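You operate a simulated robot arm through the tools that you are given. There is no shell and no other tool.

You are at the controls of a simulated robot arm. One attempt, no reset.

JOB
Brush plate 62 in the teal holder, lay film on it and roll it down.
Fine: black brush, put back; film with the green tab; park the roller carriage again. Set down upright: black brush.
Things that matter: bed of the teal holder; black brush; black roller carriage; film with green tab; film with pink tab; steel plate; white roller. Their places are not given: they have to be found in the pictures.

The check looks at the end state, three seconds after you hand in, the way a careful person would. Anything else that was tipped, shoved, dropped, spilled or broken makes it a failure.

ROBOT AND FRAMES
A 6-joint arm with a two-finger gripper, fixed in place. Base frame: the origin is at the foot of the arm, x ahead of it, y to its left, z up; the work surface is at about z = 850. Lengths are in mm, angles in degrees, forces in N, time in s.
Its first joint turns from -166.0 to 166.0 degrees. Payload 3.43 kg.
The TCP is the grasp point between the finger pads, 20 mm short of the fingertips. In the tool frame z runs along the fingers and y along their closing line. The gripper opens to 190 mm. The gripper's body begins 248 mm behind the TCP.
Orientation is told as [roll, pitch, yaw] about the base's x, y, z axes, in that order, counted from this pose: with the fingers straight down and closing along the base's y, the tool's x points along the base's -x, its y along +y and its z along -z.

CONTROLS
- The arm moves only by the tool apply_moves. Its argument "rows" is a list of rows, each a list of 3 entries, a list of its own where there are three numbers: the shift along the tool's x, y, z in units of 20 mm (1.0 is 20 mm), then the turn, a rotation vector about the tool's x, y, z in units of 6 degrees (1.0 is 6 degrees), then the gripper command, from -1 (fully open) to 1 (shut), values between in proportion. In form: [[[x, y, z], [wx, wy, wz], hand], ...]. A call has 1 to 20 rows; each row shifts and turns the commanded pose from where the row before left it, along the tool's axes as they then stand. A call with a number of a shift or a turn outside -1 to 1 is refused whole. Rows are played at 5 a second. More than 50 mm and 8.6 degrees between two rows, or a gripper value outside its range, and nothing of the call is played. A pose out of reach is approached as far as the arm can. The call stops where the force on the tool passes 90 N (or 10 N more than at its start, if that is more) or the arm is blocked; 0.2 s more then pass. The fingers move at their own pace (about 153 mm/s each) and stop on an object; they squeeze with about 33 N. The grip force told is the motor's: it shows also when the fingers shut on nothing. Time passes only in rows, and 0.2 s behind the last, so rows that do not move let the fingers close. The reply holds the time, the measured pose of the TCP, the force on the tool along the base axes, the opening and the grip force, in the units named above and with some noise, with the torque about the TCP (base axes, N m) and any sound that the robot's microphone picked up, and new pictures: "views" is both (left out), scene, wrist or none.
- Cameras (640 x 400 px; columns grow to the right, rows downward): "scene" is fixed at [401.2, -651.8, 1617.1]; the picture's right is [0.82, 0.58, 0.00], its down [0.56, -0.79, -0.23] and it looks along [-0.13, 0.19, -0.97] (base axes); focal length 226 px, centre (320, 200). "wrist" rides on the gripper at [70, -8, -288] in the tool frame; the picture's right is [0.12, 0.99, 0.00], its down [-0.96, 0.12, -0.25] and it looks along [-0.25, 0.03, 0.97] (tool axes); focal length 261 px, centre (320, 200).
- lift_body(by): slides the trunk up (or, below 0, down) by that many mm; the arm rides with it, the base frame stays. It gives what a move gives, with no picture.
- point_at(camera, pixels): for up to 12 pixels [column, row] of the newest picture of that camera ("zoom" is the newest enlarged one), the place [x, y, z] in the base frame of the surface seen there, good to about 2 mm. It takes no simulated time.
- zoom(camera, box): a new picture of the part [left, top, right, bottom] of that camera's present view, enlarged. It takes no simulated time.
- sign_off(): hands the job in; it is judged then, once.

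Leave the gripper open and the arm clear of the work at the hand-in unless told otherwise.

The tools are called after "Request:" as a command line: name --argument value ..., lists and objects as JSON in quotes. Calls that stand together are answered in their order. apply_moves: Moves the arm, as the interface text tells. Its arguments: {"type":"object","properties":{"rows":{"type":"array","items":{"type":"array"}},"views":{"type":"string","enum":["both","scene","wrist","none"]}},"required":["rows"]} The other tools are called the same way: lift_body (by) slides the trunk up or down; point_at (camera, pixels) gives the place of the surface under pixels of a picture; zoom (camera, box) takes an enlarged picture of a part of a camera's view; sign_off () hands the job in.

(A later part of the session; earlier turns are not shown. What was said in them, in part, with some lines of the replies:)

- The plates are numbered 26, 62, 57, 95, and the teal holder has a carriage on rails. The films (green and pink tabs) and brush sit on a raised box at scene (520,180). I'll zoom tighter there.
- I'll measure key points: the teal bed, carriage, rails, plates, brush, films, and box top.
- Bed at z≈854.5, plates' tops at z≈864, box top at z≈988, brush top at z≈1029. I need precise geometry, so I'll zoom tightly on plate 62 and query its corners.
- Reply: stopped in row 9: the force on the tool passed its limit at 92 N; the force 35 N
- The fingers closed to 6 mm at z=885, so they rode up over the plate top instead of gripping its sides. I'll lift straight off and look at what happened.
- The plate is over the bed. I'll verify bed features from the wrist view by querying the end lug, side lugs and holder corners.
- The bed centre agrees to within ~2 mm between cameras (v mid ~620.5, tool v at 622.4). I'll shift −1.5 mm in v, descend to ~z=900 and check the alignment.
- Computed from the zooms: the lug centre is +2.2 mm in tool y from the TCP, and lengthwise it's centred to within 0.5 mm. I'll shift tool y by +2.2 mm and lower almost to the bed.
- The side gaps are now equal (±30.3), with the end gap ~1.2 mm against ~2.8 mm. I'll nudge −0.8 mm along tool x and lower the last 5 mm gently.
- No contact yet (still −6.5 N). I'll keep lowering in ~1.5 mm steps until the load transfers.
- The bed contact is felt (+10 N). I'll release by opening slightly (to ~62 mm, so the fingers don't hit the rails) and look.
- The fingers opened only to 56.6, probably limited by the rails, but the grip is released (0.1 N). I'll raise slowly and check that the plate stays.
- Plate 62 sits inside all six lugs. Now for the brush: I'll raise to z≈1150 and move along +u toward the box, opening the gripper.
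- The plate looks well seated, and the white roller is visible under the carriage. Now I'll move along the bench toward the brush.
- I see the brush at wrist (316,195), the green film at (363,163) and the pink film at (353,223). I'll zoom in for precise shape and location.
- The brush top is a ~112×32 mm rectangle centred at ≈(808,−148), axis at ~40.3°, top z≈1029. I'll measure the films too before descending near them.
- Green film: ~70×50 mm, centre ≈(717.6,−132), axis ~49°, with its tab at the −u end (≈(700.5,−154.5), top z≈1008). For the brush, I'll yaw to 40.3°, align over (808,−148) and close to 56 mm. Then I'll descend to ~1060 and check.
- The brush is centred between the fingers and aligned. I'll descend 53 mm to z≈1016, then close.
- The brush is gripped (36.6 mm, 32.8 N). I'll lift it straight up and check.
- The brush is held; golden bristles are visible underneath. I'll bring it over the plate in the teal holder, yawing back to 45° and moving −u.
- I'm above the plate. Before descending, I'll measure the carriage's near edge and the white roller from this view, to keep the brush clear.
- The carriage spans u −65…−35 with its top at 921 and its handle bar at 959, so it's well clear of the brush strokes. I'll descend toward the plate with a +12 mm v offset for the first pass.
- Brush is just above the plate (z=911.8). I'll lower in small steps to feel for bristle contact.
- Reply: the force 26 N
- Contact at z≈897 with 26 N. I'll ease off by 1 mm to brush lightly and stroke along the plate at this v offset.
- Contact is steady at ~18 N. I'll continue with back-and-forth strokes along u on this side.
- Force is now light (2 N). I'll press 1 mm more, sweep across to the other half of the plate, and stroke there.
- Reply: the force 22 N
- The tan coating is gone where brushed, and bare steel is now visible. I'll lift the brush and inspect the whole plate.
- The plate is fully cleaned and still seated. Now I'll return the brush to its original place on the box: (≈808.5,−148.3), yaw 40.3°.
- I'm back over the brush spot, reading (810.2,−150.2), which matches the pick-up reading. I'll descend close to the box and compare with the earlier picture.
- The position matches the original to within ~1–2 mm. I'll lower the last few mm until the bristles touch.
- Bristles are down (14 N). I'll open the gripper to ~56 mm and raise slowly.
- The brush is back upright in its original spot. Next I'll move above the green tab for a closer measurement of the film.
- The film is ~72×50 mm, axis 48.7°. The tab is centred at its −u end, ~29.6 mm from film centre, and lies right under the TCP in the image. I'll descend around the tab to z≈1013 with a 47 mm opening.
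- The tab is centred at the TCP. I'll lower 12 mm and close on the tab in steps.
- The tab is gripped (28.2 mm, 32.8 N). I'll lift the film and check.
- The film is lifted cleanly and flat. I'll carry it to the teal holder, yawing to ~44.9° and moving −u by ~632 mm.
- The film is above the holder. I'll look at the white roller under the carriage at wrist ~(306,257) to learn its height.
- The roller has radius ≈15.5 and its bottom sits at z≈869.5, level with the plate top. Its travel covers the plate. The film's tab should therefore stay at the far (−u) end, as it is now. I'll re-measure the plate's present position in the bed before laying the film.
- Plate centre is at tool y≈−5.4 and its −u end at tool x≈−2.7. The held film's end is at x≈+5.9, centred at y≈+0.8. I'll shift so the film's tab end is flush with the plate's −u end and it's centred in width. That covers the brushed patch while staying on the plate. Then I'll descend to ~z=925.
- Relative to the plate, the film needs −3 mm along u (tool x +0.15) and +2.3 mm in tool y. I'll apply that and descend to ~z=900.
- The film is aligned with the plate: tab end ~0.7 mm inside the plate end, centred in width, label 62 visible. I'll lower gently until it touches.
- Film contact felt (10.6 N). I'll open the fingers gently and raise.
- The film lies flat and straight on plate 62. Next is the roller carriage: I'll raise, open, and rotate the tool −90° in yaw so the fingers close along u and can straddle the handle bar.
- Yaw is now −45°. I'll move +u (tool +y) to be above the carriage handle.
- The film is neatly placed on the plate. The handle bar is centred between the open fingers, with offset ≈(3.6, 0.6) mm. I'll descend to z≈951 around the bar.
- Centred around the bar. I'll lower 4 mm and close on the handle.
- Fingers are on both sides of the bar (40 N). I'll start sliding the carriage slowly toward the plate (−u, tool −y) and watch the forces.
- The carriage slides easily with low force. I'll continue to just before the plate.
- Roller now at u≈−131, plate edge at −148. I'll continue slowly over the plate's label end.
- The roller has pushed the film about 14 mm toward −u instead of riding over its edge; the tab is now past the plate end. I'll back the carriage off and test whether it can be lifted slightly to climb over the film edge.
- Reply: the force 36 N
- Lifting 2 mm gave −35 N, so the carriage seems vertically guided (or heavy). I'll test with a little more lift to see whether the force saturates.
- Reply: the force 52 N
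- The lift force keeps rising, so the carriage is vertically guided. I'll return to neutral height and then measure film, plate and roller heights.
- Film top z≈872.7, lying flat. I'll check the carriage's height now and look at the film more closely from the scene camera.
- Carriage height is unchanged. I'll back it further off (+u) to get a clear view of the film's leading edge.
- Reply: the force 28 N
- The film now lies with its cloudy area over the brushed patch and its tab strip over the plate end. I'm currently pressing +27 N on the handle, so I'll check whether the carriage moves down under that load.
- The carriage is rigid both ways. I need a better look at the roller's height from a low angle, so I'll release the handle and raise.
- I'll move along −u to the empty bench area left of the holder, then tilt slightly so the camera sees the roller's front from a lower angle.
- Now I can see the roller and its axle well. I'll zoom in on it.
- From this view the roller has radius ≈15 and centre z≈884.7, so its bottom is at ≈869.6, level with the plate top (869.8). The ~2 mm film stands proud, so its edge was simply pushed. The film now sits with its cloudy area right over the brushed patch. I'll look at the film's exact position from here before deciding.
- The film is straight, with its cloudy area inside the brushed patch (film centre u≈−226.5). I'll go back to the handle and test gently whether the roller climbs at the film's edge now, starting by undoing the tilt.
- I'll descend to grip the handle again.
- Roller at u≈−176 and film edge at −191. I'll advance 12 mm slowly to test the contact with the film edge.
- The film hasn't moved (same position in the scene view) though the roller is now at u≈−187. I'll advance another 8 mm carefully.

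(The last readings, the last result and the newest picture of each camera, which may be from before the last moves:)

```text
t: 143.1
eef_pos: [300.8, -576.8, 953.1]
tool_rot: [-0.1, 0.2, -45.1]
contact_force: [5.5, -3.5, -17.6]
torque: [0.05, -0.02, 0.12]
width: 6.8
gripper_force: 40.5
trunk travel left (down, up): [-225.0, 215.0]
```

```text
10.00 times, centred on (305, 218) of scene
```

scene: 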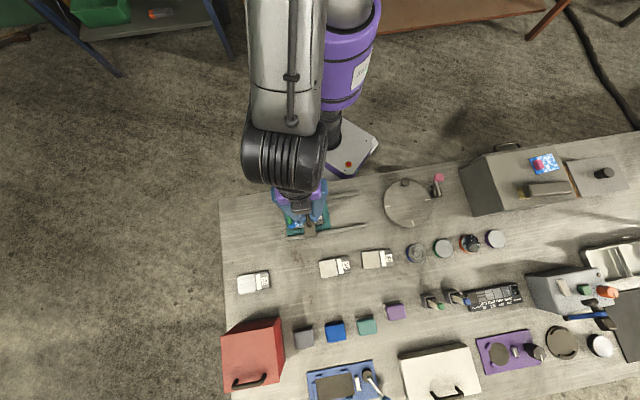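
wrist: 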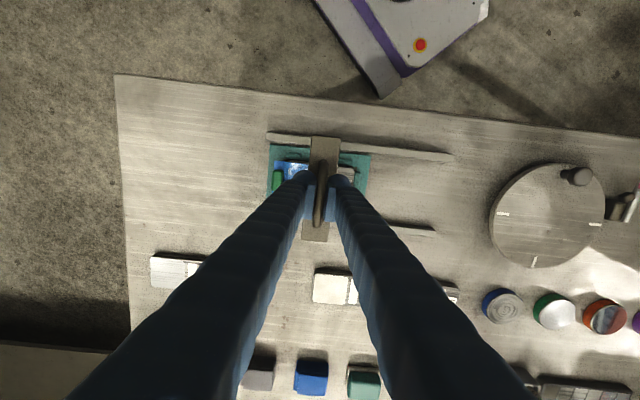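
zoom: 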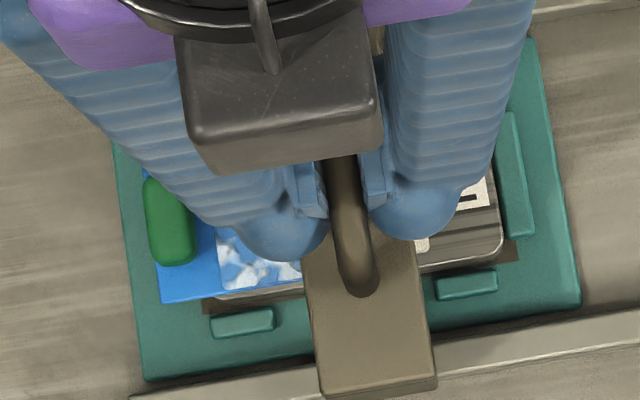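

The film stays put and the roller is now riding on it (u≈−195). I'll continue rolling slowly toward the tab.

Request:
apply_moves --rows '[[[0, -0.2, 0], [0, 0, 0], 1], [[0, -0.2, 0], [0, 0, 0], 1], [[0, -0.2, 0], [0, 0, 0], 1], [[0, -0.2, 0], [0, 0, 0], 1], [[0, -0.2, 0], [0, 0, 0], 1], [[0, 0, 0], [0, 0, 0], 1]]' --views "both"

Request:
zoom --camera "wrist" --box '[240, 140, 400, 230]'

Request:
zoom --camera "scene" --box '[280, 198, 330, 238]'

```text
t: 144.5
eef_pos: [284.9, -590.9, 953.6]
tool_rot: [-0.1, 0.2, -45.0]
contact_force: [0.1, 2.2, -27.9]
torque: [0.11, 0.1, 0.12]
width: 6.6
gripper_force: 40.2
trunk travel left (down, up): [-225.0, 215.0]
```

scene: 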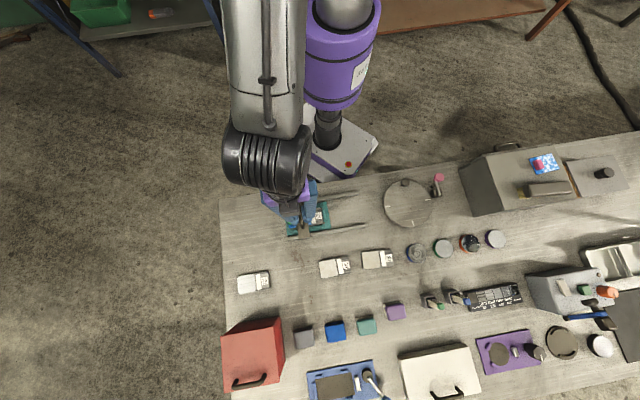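
wrist: 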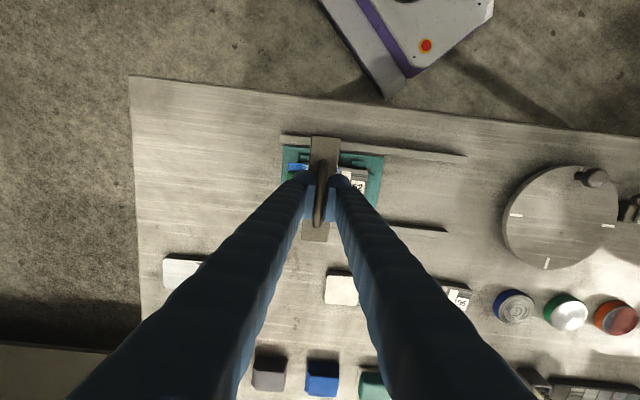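

```text
4.00 times, centred on (320, 185) of wrist
```

zoom: 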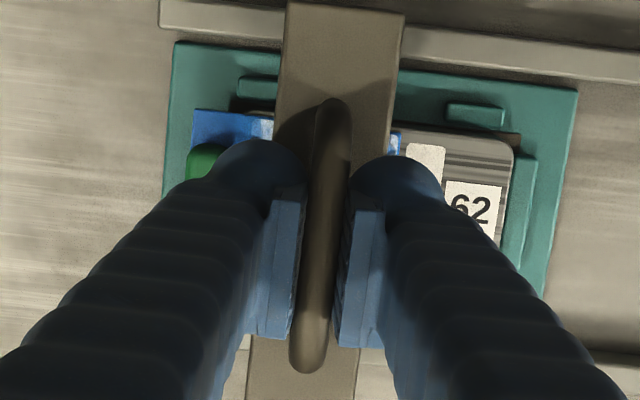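

```text
10.00 times, centred on (305, 218) of scene
```

zoom: 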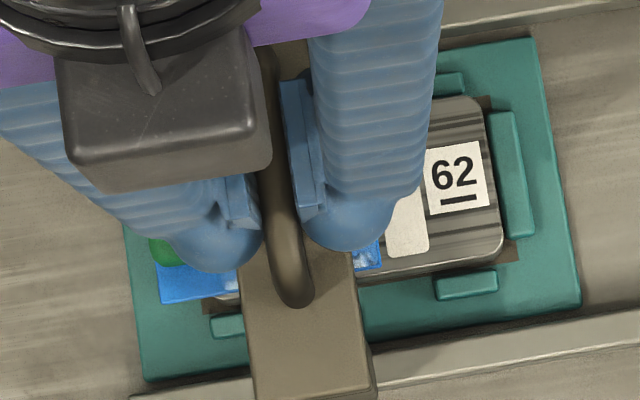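

The film remains in place while the roller passes over it. I'll continue toward the tab (roller at −216, tab contact expected near −234), lowering ~1.5 mm to relieve the vertical pull.

Request:
apply_moves --rows '[[[0, -0.15, 0.04], [0, 0, 0], 1], [[0, -0.15, 0.04], [0, 0, 0], 1], [[0, -0.15, 0], [0, 0, 0], 1], [[0, -0.15, 0], [0, 0, 0], 1], [[0, 0, 0], [0, 0, 0], 1]]' --views "both"

Request:
zoom --camera "wrist" --box '[240, 140, 400, 230]'

Request:
zoom --camera "scene" --box '[280, 198, 330, 238]'

```text
t: 145.7
eef_pos: [276.5, -599.3, 952.9]
tool_rot: [-0.1, -0.1, -45.1]
contact_force: [-1.6, 4.6, 3.1]
torque: [0.32, 0.32, 0.15]
width: 6.8
gripper_force: 40.2
trunk travel left (down, up): [-225.0, 215.0]
```

scene: 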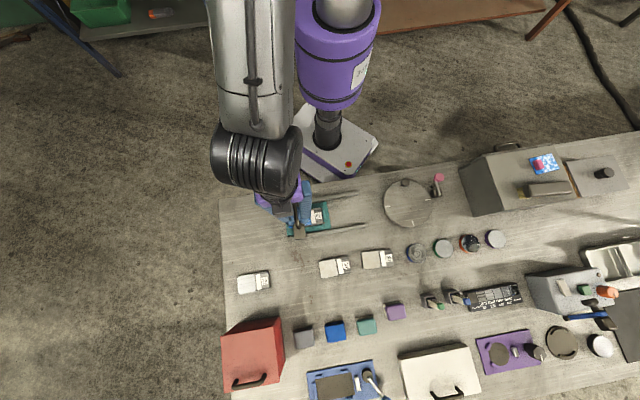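
wrist: 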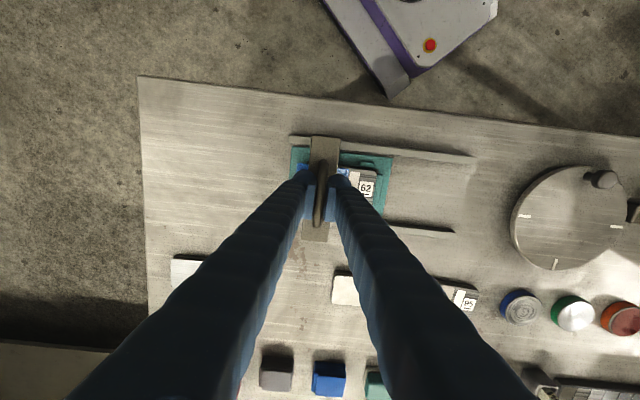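

```text
4.00 times, centred on (320, 185) of wrist
```

zoom: 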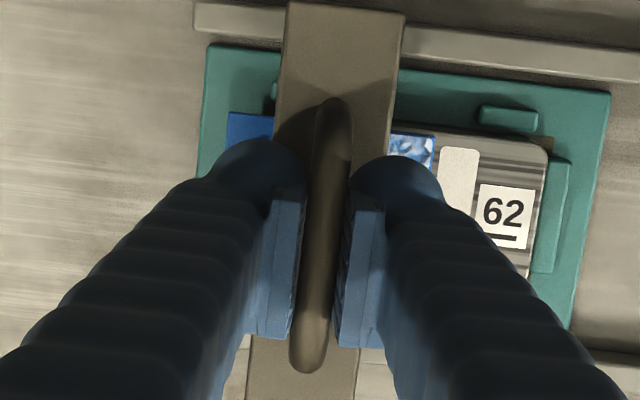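

```text
10.00 times, centred on (305, 218) of scene
```

zoom: 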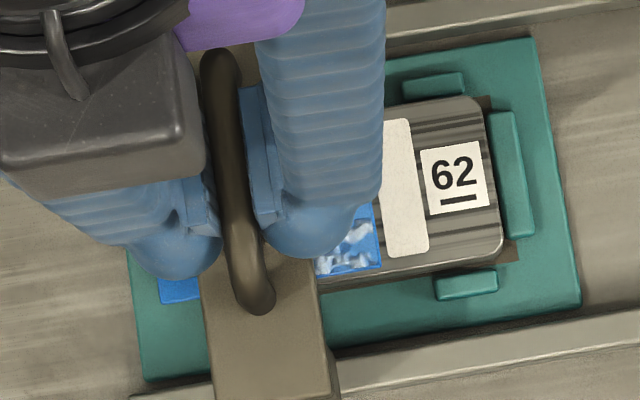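

The film still sits in place behind the roller. Roller is at u≈−228. I'll go a few mm further in small steps until it just meets the tab.

Request:
apply_moves --rows '[[[0, -0.1, 0], [0, 0, 0], 1], [[0, -0.1, 0], [0, 0, 0], 1], [[0, 0, 0], [0, 0, 0], 1]]' --views "none"

Request:
apply_moves --rows '[[[0, -0.1, 0], [0, 0, 0], 1], [[0, 0, 0], [0, 0, 0], 1]]' --views "both"

Request:
zoom --camera "wrist" --box '[240, 140, 400, 230]'

Request:
zoom --camera "scene" --box '[280, 198, 330, 238]'

```text
t: 146.5
eef_pos: [275.0, -600.6, 952.3]
tool_rot: [-0.1, -0.2, -45.1]
contact_force: [14.5, 14.9, 14.0]
torque: [-0.02, -0.09, 0.22]
width: 6.8
gripper_force: 40.6
trunk travel left (down, up): [-225.0, 215.0]
```

```text
t: 147.1
eef_pos: [275.8, -602.3, 952.4]
tool_rot: [-0.2, 0.0, -45.1]
contact_force: [33.3, 25.8, 13.5]
torque: [-0.1, -0.2, 0.27]
width: 6.5
gripper_force: 40.7
trunk travel left (down, up): [-225.0, 215.0]
```

scene: 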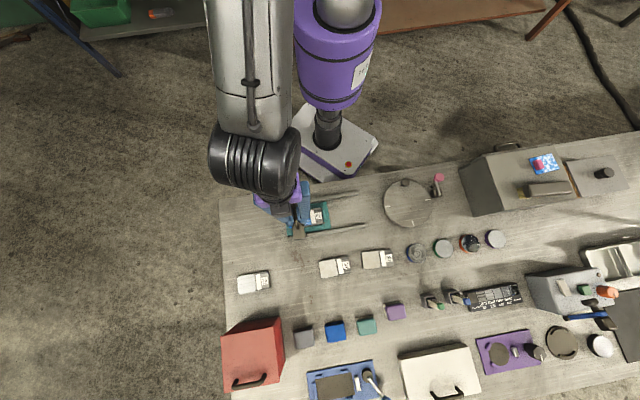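
wrist: 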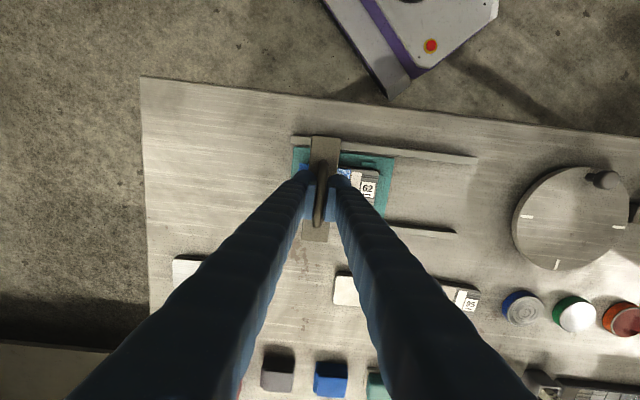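

```text
4.00 times, centred on (320, 185) of wrist
```

zoom: 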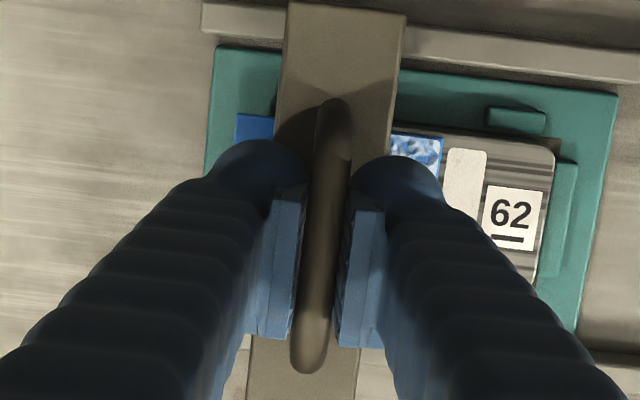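

```text
10.00 times, centred on (305, 218) of scene
```

zoom: 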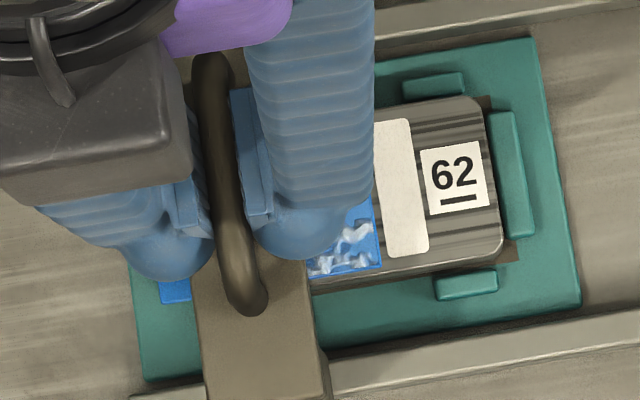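

The roller meets the tab (≈40 N resistance) and the film hasn't budged. I'll stop here, back off and roll back over the film, then inspect the result.

Request:
apply_moves --rows '[[[0, 0.2, 0], [0, 0, 0], 1], [[0, 0.2, 0], [0, 0, 0], 1], [[0, 0.2, 0], [0, 0, 0], 1], [[0, 0.2, 0], [0, 0, 0], 1], [[0, 0.2, 0], [0, 0, 0], 1], [[0, 0.2, 0], [0, 0, 0], 1], [[0, 0.2, 0], [0, 0, 0], 1], [[0, 0.2, 0], [0, 0, 0], 1], [[0, 0.2, 0], [0, 0, 0], 1], [[0, 0.2, 0], [0, 0, 0], 1], [[0, 0, 0], [0, 0, 0], 1]]' --views "both"

Request:
zoom --camera "wrist" --box '[240, 140, 350, 230]'

Request:
zoom --camera "scene" --box '[280, 198, 330, 238]'

```text
t: 149.5
eef_pos: [301.1, -574.6, 952.6]
tool_rot: [-0.1, -0.1, -45.1]
contact_force: [5.0, -7.9, 7.8]
torque: [-0.03, -0.02, 0.21]
width: 6.6
gripper_force: 40.6
trunk travel left (down, up): [-225.0, 215.0]
```

scene: 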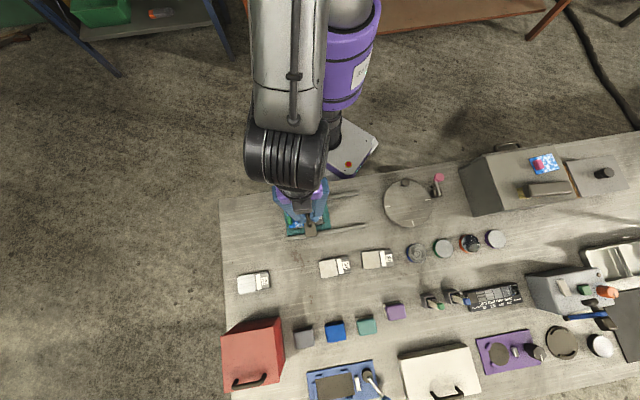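
wrist: 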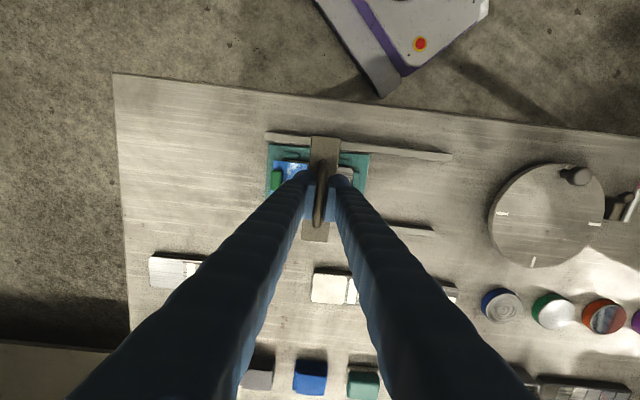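

```text
4.44 times, centred on (295, 185) of wrist
```

zoom: 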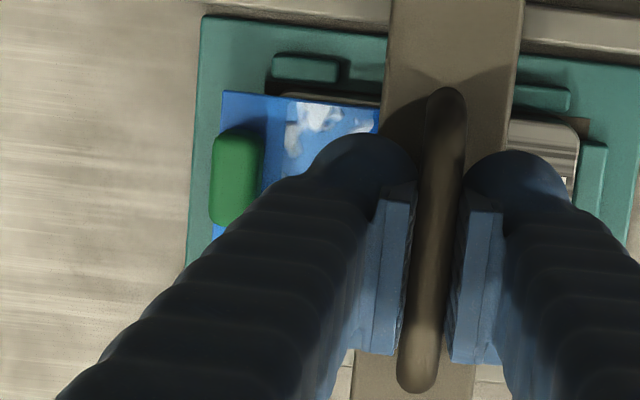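

```text
10.00 times, centred on (305, 218) of scene
```

zoom: 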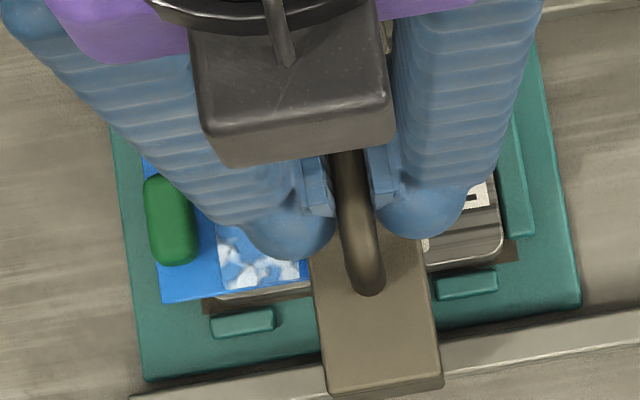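

Request:
apply_moves --rows '[[[0, 0.3, 0], [0, 0, 0], 1], [[0, 0.3, 0], [0, 0, 0], 1], [[0, 0.4, 0], [0, 0, 0], 1], [[0, 0.4, 0], [0, 0, 0], 1], [[0, 0.4, 0], [0, 0, 0], 1], [[0, 0.4, 0], [0, 0, 0], 1], [[0, 0.4, 0], [0, 0, 0], 1], [[0, 0.4, 0], [0, 0, 0], 1], [[0, 0.4, 0], [0, 0, 0], 1], [[0, 0.4, 0], [0, 0, 0], 1], [[0, 0.4, 0], [0, 0, 0], 1], [[0, 0, 0], [0, 0, 0], 1]]' --views "both"

Request:
zoom --camera "scene" --box '[280, 198, 330, 238]'

Request:
zoom --camera "wrist" --box '[190, 130, 300, 220]'

```text
t: 152.1
eef_pos: [361.2, -514.8, 953.1]
tool_rot: [0.0, 0.0, -45.1]
contact_force: [2.9, -2.0, -1.3]
torque: [0.11, 0.12, 0.18]
width: 6.6
gripper_force: 40.3
trunk travel left (down, up): [-225.0, 215.0]
```

scene: 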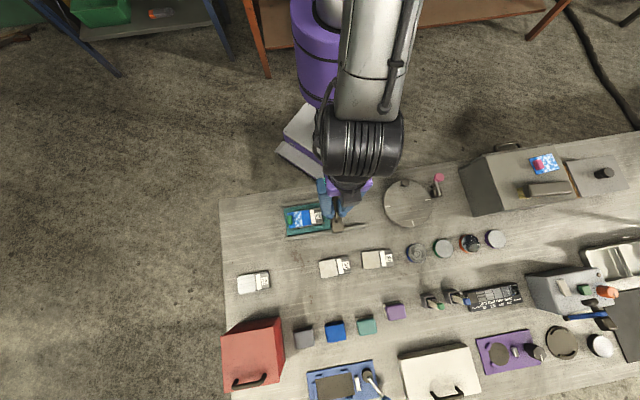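
wrist: 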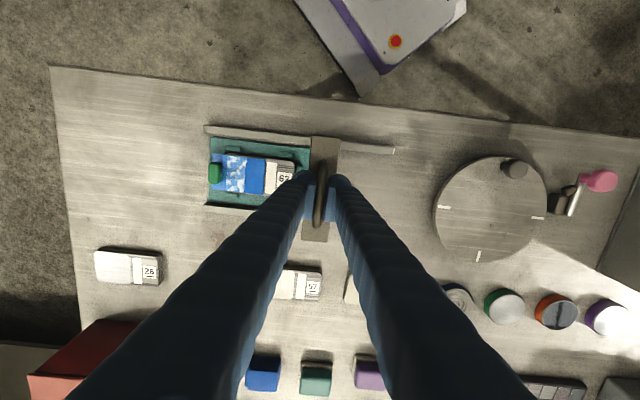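

```text
10.00 times, centred on (305, 218) of scene
```

zoom: 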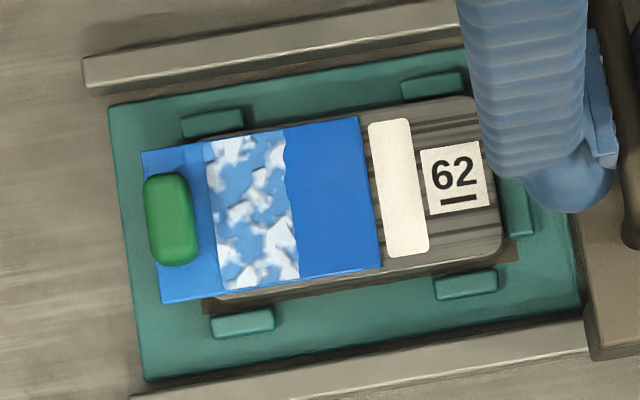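

```text
4.44 times, centred on (245, 175) of wrist
```

zoom: 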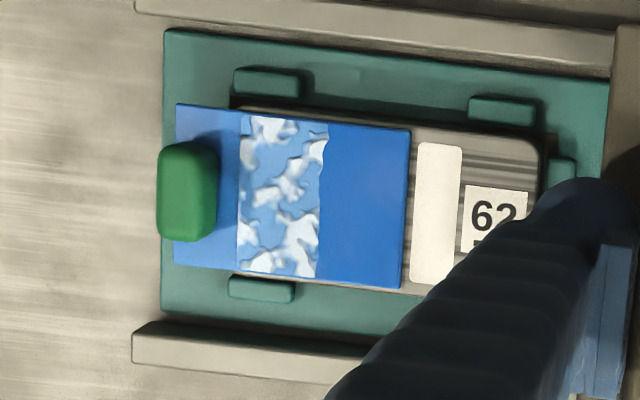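

The bubbles are gone where the roller passed: the +u half of the film is now smooth blue, with bubbles remaining near the tab. I'll measure the boundary.

Request:
point_at --camera "zoom" --pixels '[[180, 115], [410, 138], [400, 280], [328, 160], [320, 240], [240, 125], [238, 260], [160, 190], [218, 180], [190, 145], [330, 140], [318, 272]]'

```text
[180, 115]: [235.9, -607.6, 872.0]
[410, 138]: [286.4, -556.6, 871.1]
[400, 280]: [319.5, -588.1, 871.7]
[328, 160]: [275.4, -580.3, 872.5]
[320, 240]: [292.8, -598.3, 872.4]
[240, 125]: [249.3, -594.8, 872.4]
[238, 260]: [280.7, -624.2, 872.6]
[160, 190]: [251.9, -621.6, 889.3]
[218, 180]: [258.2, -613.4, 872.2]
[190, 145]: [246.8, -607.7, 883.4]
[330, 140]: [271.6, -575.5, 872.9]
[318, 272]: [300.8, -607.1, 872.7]
```

The cleared boundary is at u≈−215.8, with cloud remaining to −243.6 near the tab. I'll roll a second time over the film, slowly up to the end stop, and see whether the cleared area grows.

Request:
apply_moves --rows '[[[0, -0.4, 0], [0, 0, 0], 1], [[0, -0.4, 0], [0, 0, 0], 1], [[0, -0.4, 0], [0, 0, 0], 1], [[0, -0.4, 0], [0, 0, 0], 1], [[0, -0.4, 0], [0, 0, 0], 1], [[0, -0.4, 0], [0, 0, 0], 1], [[0, -0.4, 0], [0, 0, 0], 1], [[0, -0.4, 0], [0, 0, 0], 1], [[0, -0.2, 0], [0, 0, 0], 1], [[0, -0.2, 0], [0, 0, 0], 1], [[0, -0.2, 0.02], [0, 0, 0], 1], [[0, -0.2, 0.02], [0, 0, 0], 1], [[0, -0.2, 0.02], [0, 0, 0], 1], [[0, -0.2, 0.02], [0, 0, 0], 1], [[0, -0.2, 0], [0, 0, 0], 1], [[0, -0.2, 0], [0, 0, 0], 1], [[0, 0, 0], [0, 0, 0], 1]]' --views "none"

Request:
apply_moves --rows '[[[0, -0.1, 0], [0, 0, 0], 1], [[0, -0.1, 0], [0, 0, 0], 1], [[0, -0.1, 0], [0, 0, 0], 1], [[0, -0.1, 0], [0, 0, 0], 1], [[0, -0.1, 0], [0, 0, 0], 1], [[0, 0, 0], [0, 0, 0], 1]]' --views "both"

Request:
zoom --camera "scene" --box '[280, 198, 330, 238]'

Request:
zoom --camera "wrist" --box '[240, 140, 400, 230]'

```text
t: 155.7
eef_pos: [292.8, -584.0, 952.1]
tool_rot: [-0.1, -0.1, -45.1]
contact_force: [6.3, -2.3, 26.4]
torque: [-0.05, -0.09, 0.18]
width: 6.3
gripper_force: 40.6
trunk travel left (down, up): [-225.0, 215.0]
```

```text
t: 157.1
eef_pos: [286.0, -591.2, 953.0]
tool_rot: [-0.1, -0.1, -45.1]
contact_force: [10.3, -7.3, 26.7]
torque: [-0.06, -0.02, 0.24]
width: 6.6
gripper_force: 40.3
trunk travel left (down, up): [-225.0, 215.0]
```

scene: 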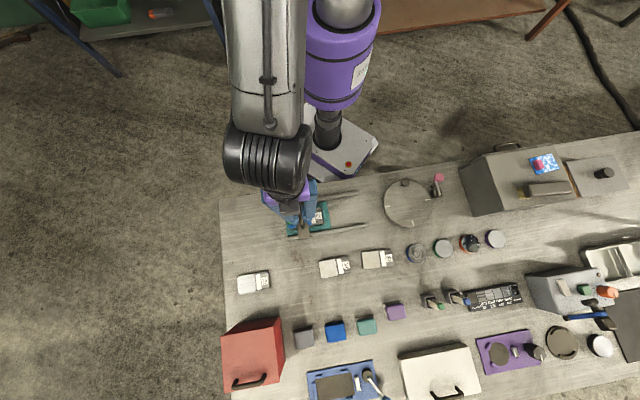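
wrist: 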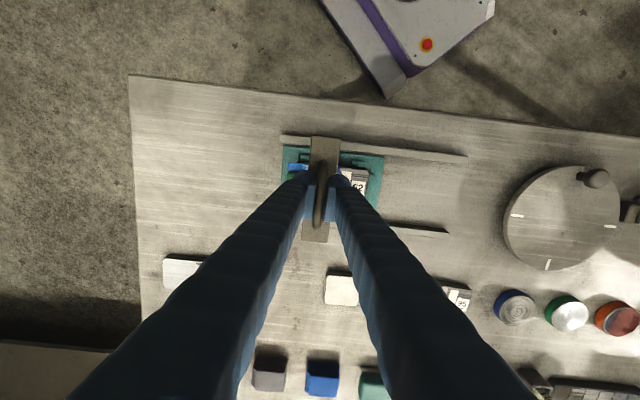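

```text
10.00 times, centred on (305, 218) of scene
```

zoom: 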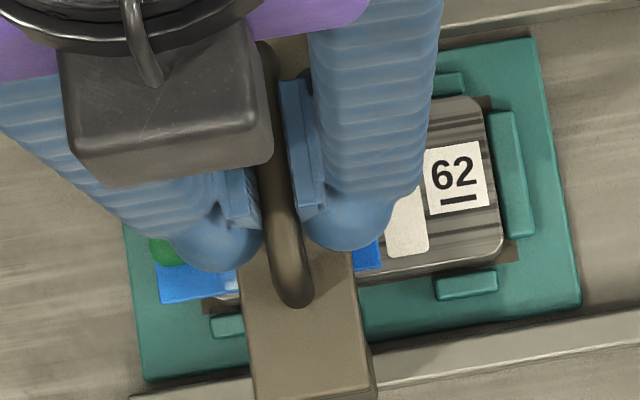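

```text
4.00 times, centred on (320, 185) of wrist
```

zoom: 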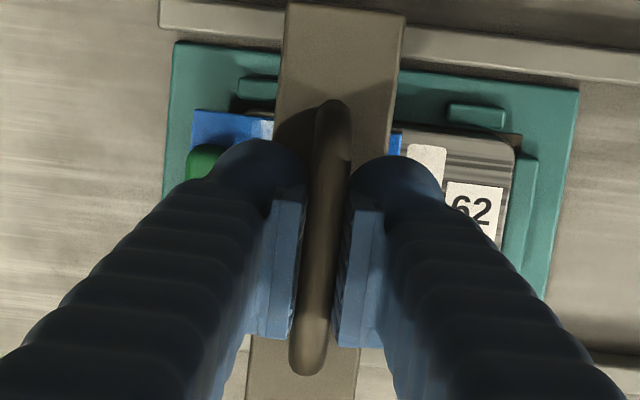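

Now I'm pressing with +27 N. In the first forward pass I was unintentionally lifting, so bubbles only cleared when pressing. I'll continue forward with this downward pressure toward the end.

Request:
apply_moves --rows '[[[0, -0.1, 0], [0, 0, 0], 1], [[0, -0.1, 0], [0, 0, 0], 1], [[0, -0.1, 0.01], [0, 0, 0], 1], [[0, -0.1, 0.01], [0, 0, 0], 1], [[0, -0.1, 0.01], [0, 0, 0], 1], [[0, -0.1, 0.01], [0, 0, 0], 1], [[0, 0, 0], [0, 0, 0], 1]]' --views "none"

Request:
apply_moves --rows '[[[0, -0.1, 0.01], [0, 0, 0], 1], [[0, 0, 0], [0, 0, 0], 1]]' --views "both"

Request:
zoom --camera "scene" --box '[280, 198, 330, 238]'

Request:
zoom --camera "wrist" --box '[240, 140, 400, 230]'

```text
t: 158.7
eef_pos: [277.0, -598.9, 950.1]
tool_rot: [-0.1, -0.1, -45.1]
contact_force: [6.5, -2.0, 28.4]
torque: [0.15, 0.16, 0.22]
width: 6.0
gripper_force: 40.2
trunk travel left (down, up): [-225.0, 215.0]
```

```text
t: 159.3
eef_pos: [274.6, -600.0, 950.5]
tool_rot: [-0.1, 0.0, -45.1]
contact_force: [5.8, -3.2, 28.5]
torque: [-0.05, 0.03, 0.22]
width: 6.0
gripper_force: 39.9
trunk travel left (down, up): [-225.0, 215.0]
```

scene: 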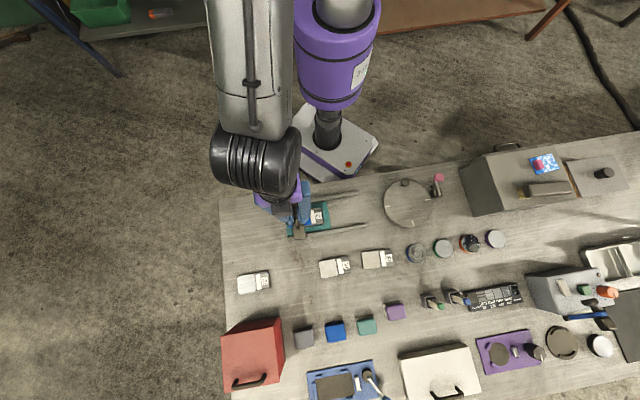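
wrist: 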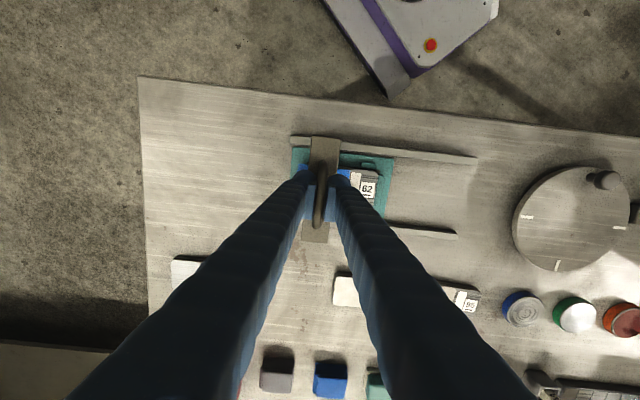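

```text
10.00 times, centred on (305, 218) of scene
```

zoom: 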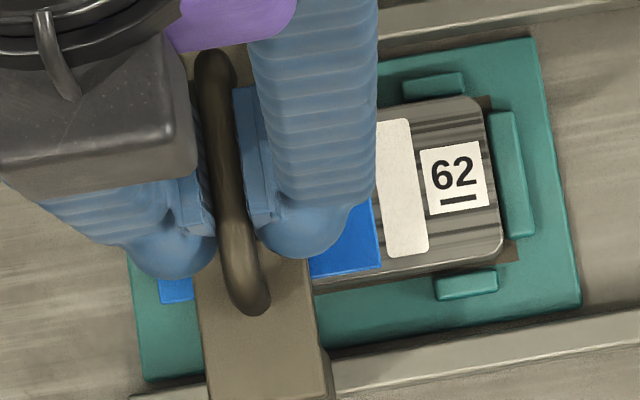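

```text
4.00 times, centred on (320, 185) of wrist
```

zoom: 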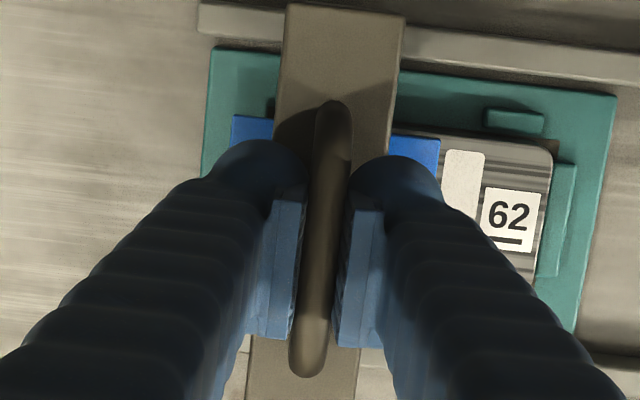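

No resistance yet at u≈−230. I'll continue in 2 mm steps with pressure.

Request:
apply_moves --rows '[[[0, -0.1, 0], [0, 0, 0], 1], [[0, 0, 0], [0, 0, 0], 1]]' --views "none"

Request:
apply_moves --rows '[[[0, -0.1, 0], [0, 0, 0], 1], [[0, 0, 0], [0, 0, 0], 1]]' --views "none"

```text
t: 159.9
eef_pos: [275.1, -601.4, 950.2]
tool_rot: [-0.1, 0.0, -45.1]
contact_force: [15.6, 5.1, 23.6]
torque: [-0.2, -0.22, 0.21]
width: 6.4
gripper_force: 40.3
trunk travel left (down, up): [-225.0, 215.0]
```

```text
t: 160.5
eef_pos: [276.0, -600.2, 949.3]
tool_rot: [-0.1, 0.0, -45.1]
contact_force: [31.6, 18.7, 17.6]
torque: [-0.32, -0.27, 0.24]
width: 6.4
gripper_force: 40.0
trunk travel left (down, up): [-225.0, 215.0]
```

The stop is reached again at u≈−230. I'll roll back with downward pressure and inspect.

Request:
apply_moves --rows '[[[0, 0.2, 0], [0, 0, 0], 1], [[0, 0.15, 0.02], [0, 0, 0], 1], [[0, 0.15, 0.01], [0, 0, 0], 1], [[0, 0.15, 0], [0, 0, 0], 1], [[0, 0.15, 0], [0, 0, 0], 1], [[0, 0.15, 0], [0, 0, 0], 1], [[0, 0.15, 0], [0, 0, 0], 1], [[0, 0.2, 0], [0, 0, 0], 1], [[0, 0.2, 0], [0, 0, 0], 1], [[0, 0.2, 0], [0, 0, 0], 1], [[0, 0.2, 0], [0, 0, 0], 1], [[0, 0, 0], [0, 0, 0], 1]]' --views "none"

Request:
apply_moves --rows '[[[0, 0.4, 0], [0, 0, 0], 1], [[0, 0.4, 0], [0, 0, 0], 1], [[0, 0.4, 0], [0, 0, 0], 1], [[0, 0.4, 0], [0, 0, 0], 1], [[0, 0.4, 0], [0, 0, 0], 1], [[0, 0.4, 0], [0, 0, 0], 1], [[0, 0.4, 0], [0, 0, 0], 1], [[0, 0.4, 0], [0, 0, 0], 1], [[0, 0.4, 0], [0, 0, 0], 1], [[0, 0.4, 0], [0, 0, 0], 1], [[0, 0, 0], [0, 0, 0], 1]]' --views "both"

Request:
zoom --camera "scene" --box '[280, 198, 330, 238]'

Request:
zoom --camera "wrist" --box '[190, 130, 300, 220]'

```text
t: 163.1
eef_pos: [297.6, -576.0, 950.0]
tool_rot: [-0.1, -0.1, -45.1]
contact_force: [1.3, -5.7, 21.8]
torque: [-0.2, -0.16, 0.28]
width: 6.2
gripper_force: 39.8
trunk travel left (down, up): [-225.0, 215.0]
```

```text
t: 165.5
eef_pos: [357.4, -519.1, 951.1]
tool_rot: [0.0, -0.2, -45.0]
contact_force: [-0.2, -1.3, 28.6]
torque: [-0.03, -0.01, 0.27]
width: 6.1
gripper_force: 39.7
trunk travel left (down, up): [-225.0, 215.0]
```

scene: 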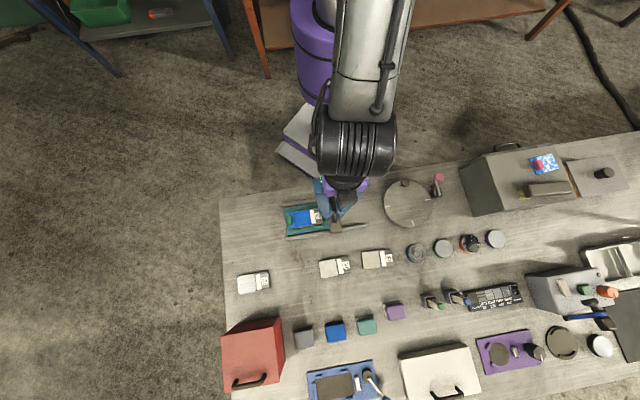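
wrist: 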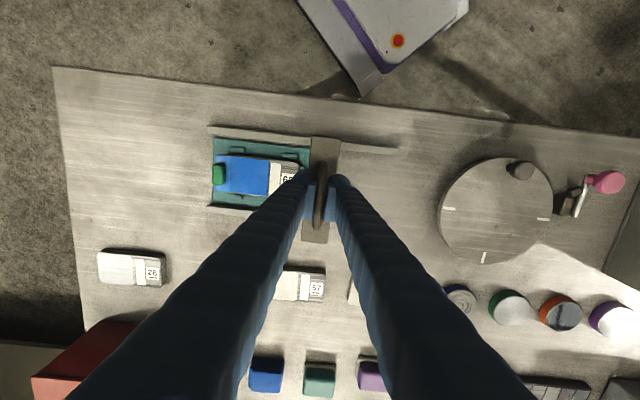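

```text
10.00 times, centred on (305, 218) of scene
```

zoom: 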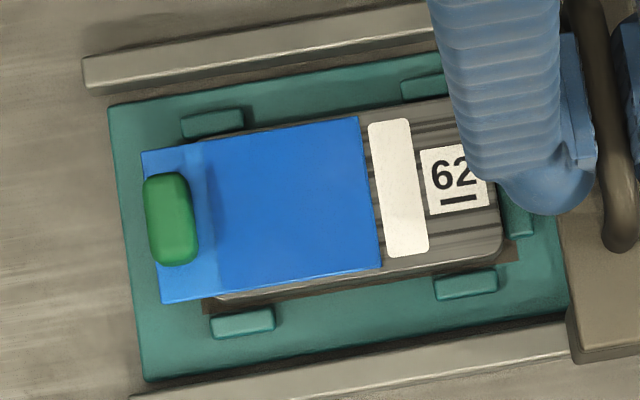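

```text
4.44 times, centred on (245, 175) of wrist
```

zoom: 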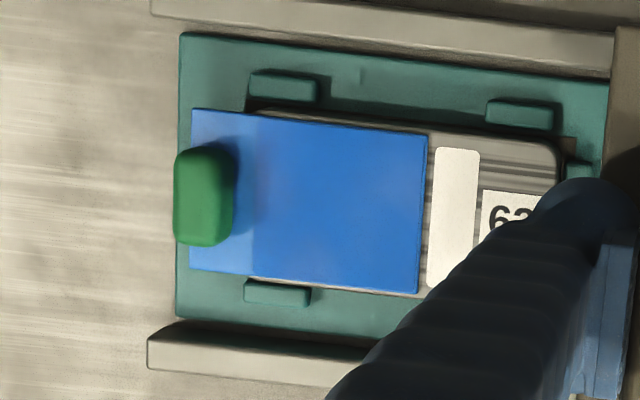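

All bubbles are gone and the film is fully rolled down and smooth. Now I'll park the carriage: relieve the pressure and slide it back toward u≈−50.

Request:
apply_moves --rows '[[[0, 0, -0.1], [0, 0, 0], 1], [[0, 0.4, 0], [0, 0, 0], 1], [[0, 0.4, 0], [0, 0, 0], 1], [[0, 0.4, 0], [0, 0, 0], 1], [[0, 0.4, 0], [0, 0, 0], 1], [[0, 0.4, 0], [0, 0, 0], 1], [[0, 0.4, 0], [0, 0, 0], 1], [[0, 0.4, 0], [0, 0, 0], 1], [[0, 0, 0], [0, 0, 0], 1]]' --views "none"

Request:
apply_moves --rows '[[[0, 0.1, 0], [0, 0, 0], 1], [[0, 0.1, 0], [0, 0, 0], 1], [[0, 0, 0], [0, 0, 0], 1]]' --views "none"

```text
t: 167.5
eef_pos: [396.1, -480.3, 948.4]
tool_rot: [-0.1, -0.1, -45.0]
contact_force: [0.5, -2.8, -9.8]
torque: [0.18, 0.21, 0.23]
width: 6.1
gripper_force: 39.9
trunk travel left (down, up): [-225.0, 215.0]
```

```text
t: 168.3
eef_pos: [397.5, -477.4, 948.9]
tool_rot: [0.0, 0.0, -45.1]
contact_force: [-1.5, -0.4, -25.5]
torque: [-0.13, -0.17, 0.23]
width: 6.0
gripper_force: 40.6
trunk travel left (down, up): [-225.0, 215.0]
```

Request:
apply_moves --rows '[[[0, 0.1, 0.06], [0, 0, 0], 1], [[0, 0.1, 0], [0, 0, 0], 1], [[0, 0, 0], [0, 0, 0], 1]]' --views "none"

Request:
apply_moves --rows '[[[0, 0.1, 0], [0, 0, 0], 1], [[0, 0, 0], [0, 0, 0], 1]]' --views "both"

Request:
zoom --camera "scene" --box '[320, 170, 400, 240]'

```text
t: 169.1
eef_pos: [402.5, -474.4, 949.1]
tool_rot: [-0.1, 0.1, -45.1]
contact_force: [-3.4, 4.3, -13.9]
torque: [0.36, 0.4, 0.25]
width: 6.3
gripper_force: 39.6
trunk travel left (down, up): [-225.0, 215.0]
```

```text
t: 169.7
eef_pos: [401.9, -472.7, 950.3]
tool_rot: [-0.1, 0.0, -45.0]
contact_force: [-8.0, 3.9, -12.7]
torque: [0.14, 0.07, 0.16]
width: 6.1
gripper_force: 40.0
trunk travel left (down, up): [-225.0, 215.0]
```

scene: 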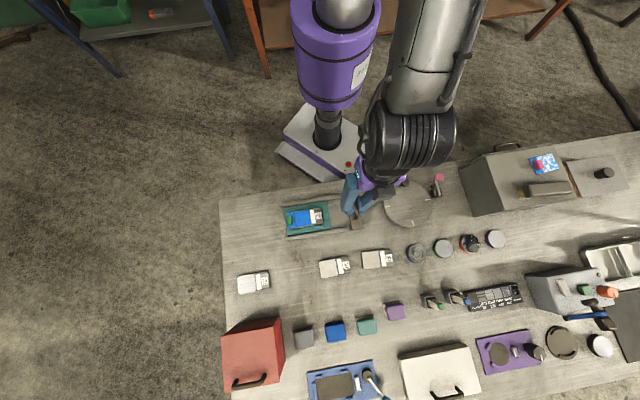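
wrist: 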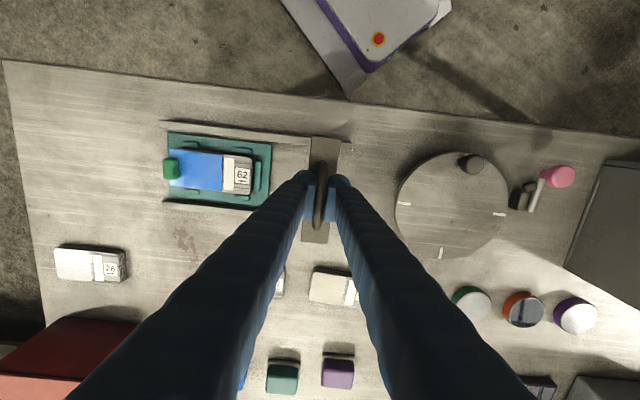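

```text
5.71 times, centred on (360, 205) of scene
```

zoom: 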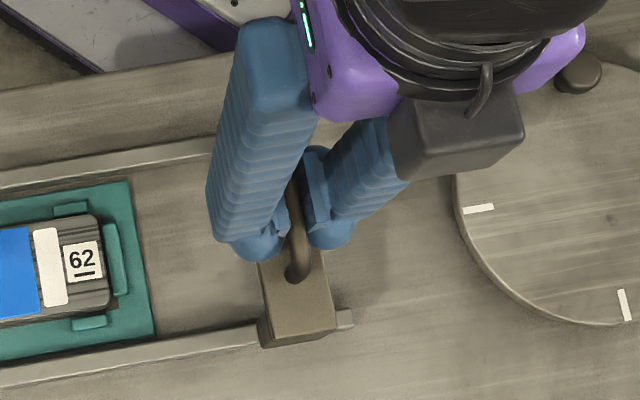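

The carriage looks back at its park place. I'll nudge 1–2 mm more to feel whether there's a stop.

Request:
apply_moves --rows '[[[0, 0.07, 0], [0, 0, 0], 1], [[0, 0, 0], [0, 0, 0], 1]]' --views "none"

```text
t: 170.3
eef_pos: [403.1, -472.4, 951.1]
tool_rot: [-0.1, -0.1, -45.1]
contact_force: [-20.2, -7.3, -18.3]
torque: [0.1, 0.01, 0.2]
width: 5.8
gripper_force: 39.8
trunk travel left (down, up): [-225.0, 215.0]
```

A stop is felt (~19 N), so the carriage is parked at its end. I'll relieve the load, open the fingers and raise.

Request:
apply_moves --rows '[[[0, -0.06, 0.05], [0, 0, 0], 1], [[0, 0, 0], [0, 0, 0], 1], [[0, 0, 0], [0, 0, 0], 0.7], [[0, 0, 0], [0, 0, 0], 0.4], [[0, 0, 0], [0, 0, 0], 0.4], [[0, 0, -0.5], [0, 0, 0], 0.4], [[0, 0, -1], [0, 0, 0], 0.4], [[0, 0, -1], [0, 0, 0], 0.4], [[0, 0, -1], [0, 0, 0], 0.4], [[0, 0, -1], [0, 0, 0], 0.4], [[0, 0, -1], [0, 0, 0], 0.4], [[0, 0, -1], [0, 0, 0], 0.4], [[0, 0, -1], [0, 0, 0], 0.4], [[0, 0, 0], [0, 0, 0], 0.4]]' --views "both"

Request:
zoom --camera "wrist" --box '[200, 110, 380, 230]'

```text
t: 173.3
eef_pos: [405.0, -472.0, 1097.1]
tool_rot: [-0.1, 0.0, -45.1]
contact_force: [-0.2, 0.0, -0.1]
torque: [-0.01, -0.01, 0.02]
width: 56.7
gripper_force: 0.1
trunk travel left (down, up): [-225.0, 215.0]
```

scene: 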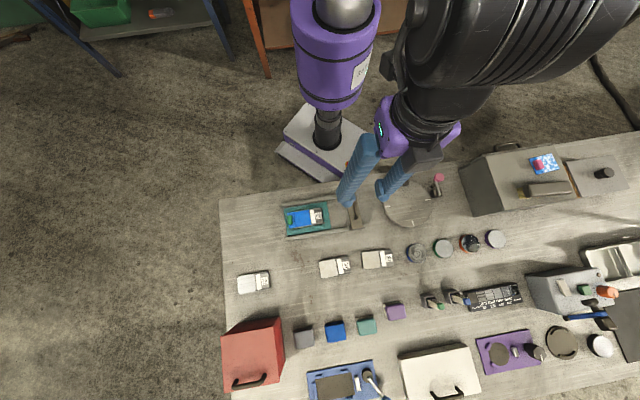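
wrist: 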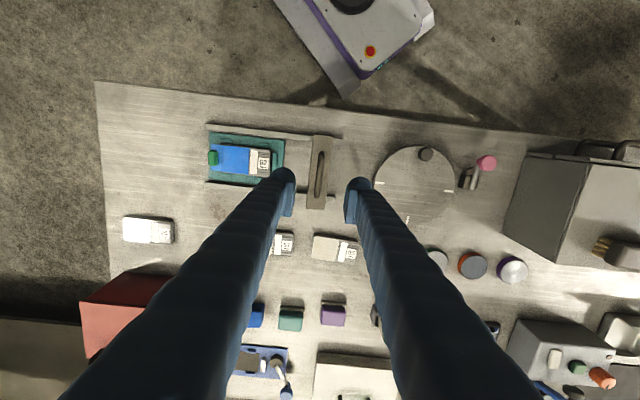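

```text
3.33 times, centred on (290, 170) of wrist
```

zoom: 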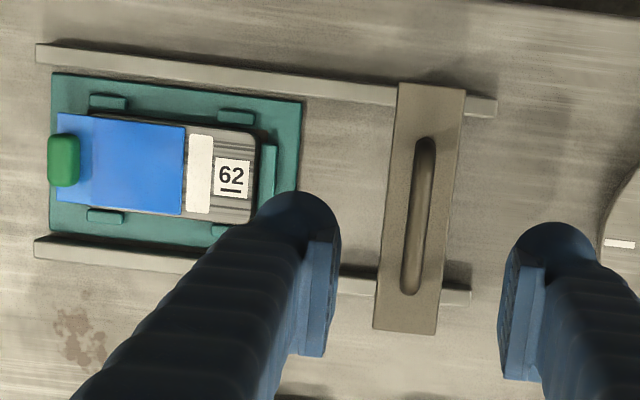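

The carriage is parked and the film is smooth on plate 62. I'll raise further, move clear to the side with the gripper open, and do a final check of everything.

Request:
apply_moves --rows '[[[0, 0, -1], [0, 0, 0], 0], [[0, 0, -1], [0, 0, 0], -0.5], [[0, 0, -1], [0, 0, 0], -1], [[0, 0, -1], [0, 0, 0], -1], [[0, 0, -1], [0, 0, 0], -1], [[0, 0, -1], [0, 0, 0], -1], [[0, -1, 0], [0, 0, 0], -1], [[0, -1, 0], [0, 0, 0], -1], [[0, -1, 0], [0, 0, 0], -1], [[0, -1, 0], [0, 0, 0], -1], [[0, -1, 0], [0, 0, 0], -1], [[0, -1, 0], [0, 0, 0], -1], [[0, -1, 0], [0, 0, 0], -1], [[0, -1, 0], [0, 0, 0], -1], [[0, -1, 0], [0, 0, 0], -1], [[0, -1, 0], [0, 0, 0], -1], [[0, -1, 0], [0, 0, 0], -1], [[0, -1, 0], [0, 0, 0], -1], [[0, -1, 0], [0, 0, 0], -1], [[0, -1, 0], [0, 0, 0], -1]]' --views "none"

Request:
apply_moves --rows '[[[0, -1, 0], [0, 0, 0], -1], [[0, -1, 0], [0, 0, 0], -1], [[0, 0, 0], [0, 0, 0], -1]]' --views "both"

Request:
zoom --camera "scene" --box '[270, 180, 400, 290]'

Request:
zoom --camera "scene" --box '[440, 130, 640, 260]'

```text
t: 177.5
eef_pos: [204.9, -670.4, 1219.1]
tool_rot: [-0.1, -0.2, -45.2]
contact_force: [0.9, -0.1, 0.1]
torque: [0.03, -0.02, 0.01]
width: 190.0
gripper_force: 0.1
trunk travel left (down, up): [-225.0, 215.0]
```

```text
t: 178.3
eef_pos: [176.8, -697.3, 1220.8]
tool_rot: [-0.1, -0.1, -45.1]
contact_force: [-0.3, -0.2, 0.7]
torque: [-0.02, 0.02, 0.01]
width: 189.9
gripper_force: 0.2
trunk travel left (down, up): [-225.0, 215.0]
```

scene: 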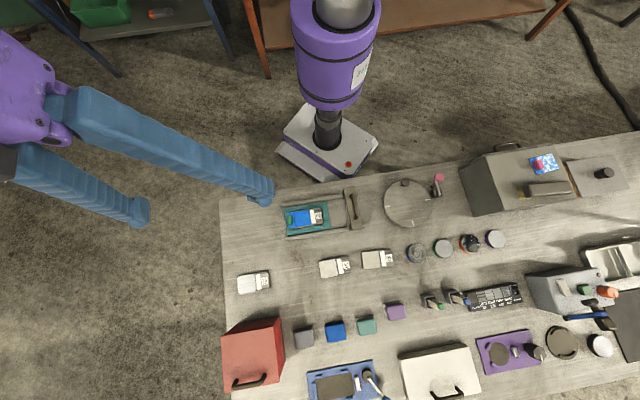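
wrist: 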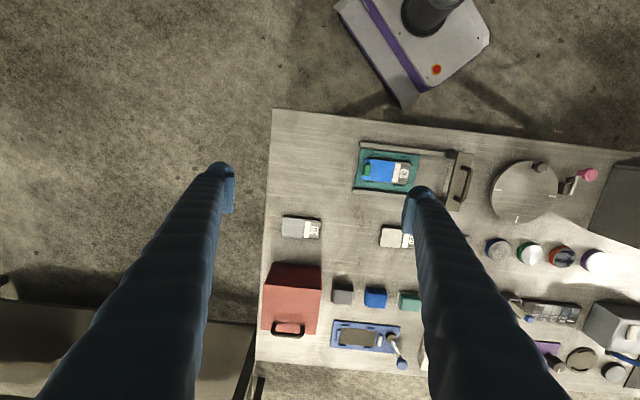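

```text
3.64 times, centred on (335, 235) of scene
```

zoom: 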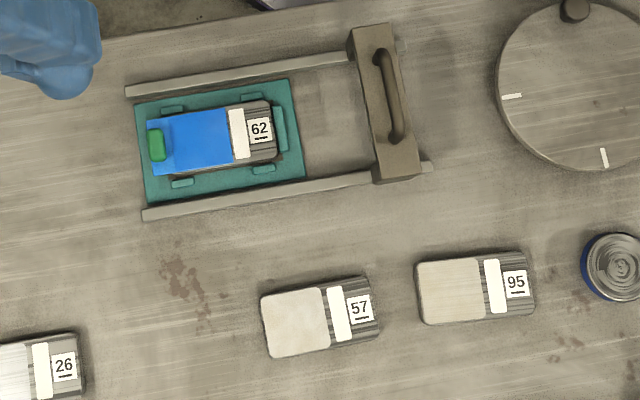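

```text
3.08 times, centred on (540, 195) of scene
```

zoom: 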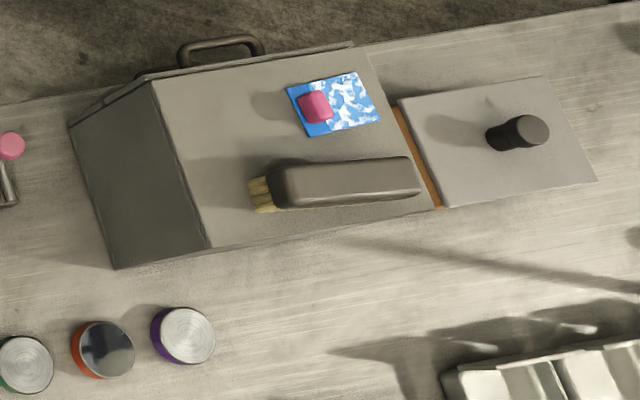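

Everything looks in order. I'll make a last comparison of the carriage park position and the film/plate pose with the initial measurements.

Request:
zoom --camera "scene" --box '[320, 175, 380, 240]'

Request:
point_at --camera "zoom" --pixels '[[285, 80], [322, 310], [345, 72], [394, 325], [330, 120], [355, 262], [345, 190], [280, 125], [318, 338], [362, 108], [410, 312], [300, 150]]'

Request:
zoom --camera "scene" --box '[280, 198, 330, 238]'

```text
6.15 times, centred on (350, 208) of scene
```

zoom: 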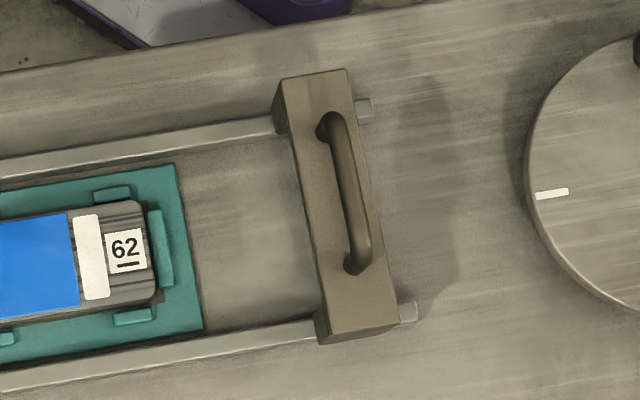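

```text
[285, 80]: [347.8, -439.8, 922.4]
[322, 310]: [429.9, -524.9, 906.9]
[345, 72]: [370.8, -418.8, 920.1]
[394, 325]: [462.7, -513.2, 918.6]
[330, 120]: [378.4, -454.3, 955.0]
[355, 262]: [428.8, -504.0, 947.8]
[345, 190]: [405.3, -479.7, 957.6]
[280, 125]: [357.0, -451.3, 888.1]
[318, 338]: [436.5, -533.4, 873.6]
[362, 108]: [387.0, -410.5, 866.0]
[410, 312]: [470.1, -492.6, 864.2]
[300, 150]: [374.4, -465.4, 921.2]
```

```text
10.00 times, centred on (305, 218) of scene
```

zoom: 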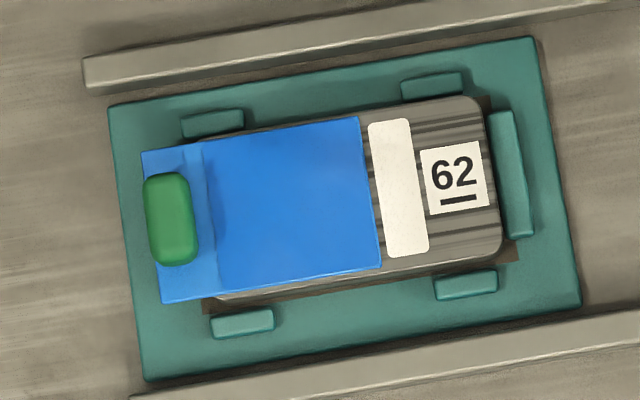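

The carriage is back at its original park position: its points match the initial readings to within 1–2 mm. The plate sits in the teal holder with the film rolled smooth and straight over the brushed area. The brush is back upright on the box, the pink film is untouched, and the gripper is open and clear. I'm handing in.

Request:
sign_off

```text
The job is handed in.
```

I handed the job in. Plate 62 is brushed and seated in the teal holder, with the green-tab film rolled smooth on it.

- **Brush:** it is back upright on the box, within about 2 mm of where it started.
- **Film:** it lies straight and flat with no bubbles left. On its first pass the roller pushed the film about 14 mm toward the tab end, so the tab now overhangs the end of the plate. I left it there. The smoothed area sits over the brushed patch, and the number 62 is still visible. The bubbles only cleared once I rolled with downward pressure.
- **Roller carriage:** it is parked against its stop, matching its starting position to within 1–2 mm.
- **Pick-up slip:** on my first try at lifting the plate, the fingers slid up over it and pressed on its top with about 90 N. I saw no damage, and the second grip held.
- **Everything else:** the pink-tab film looked untouched, and I saw nothing else tipped or moved in the final pictures. The gripper is open and the arm is clear of the work.
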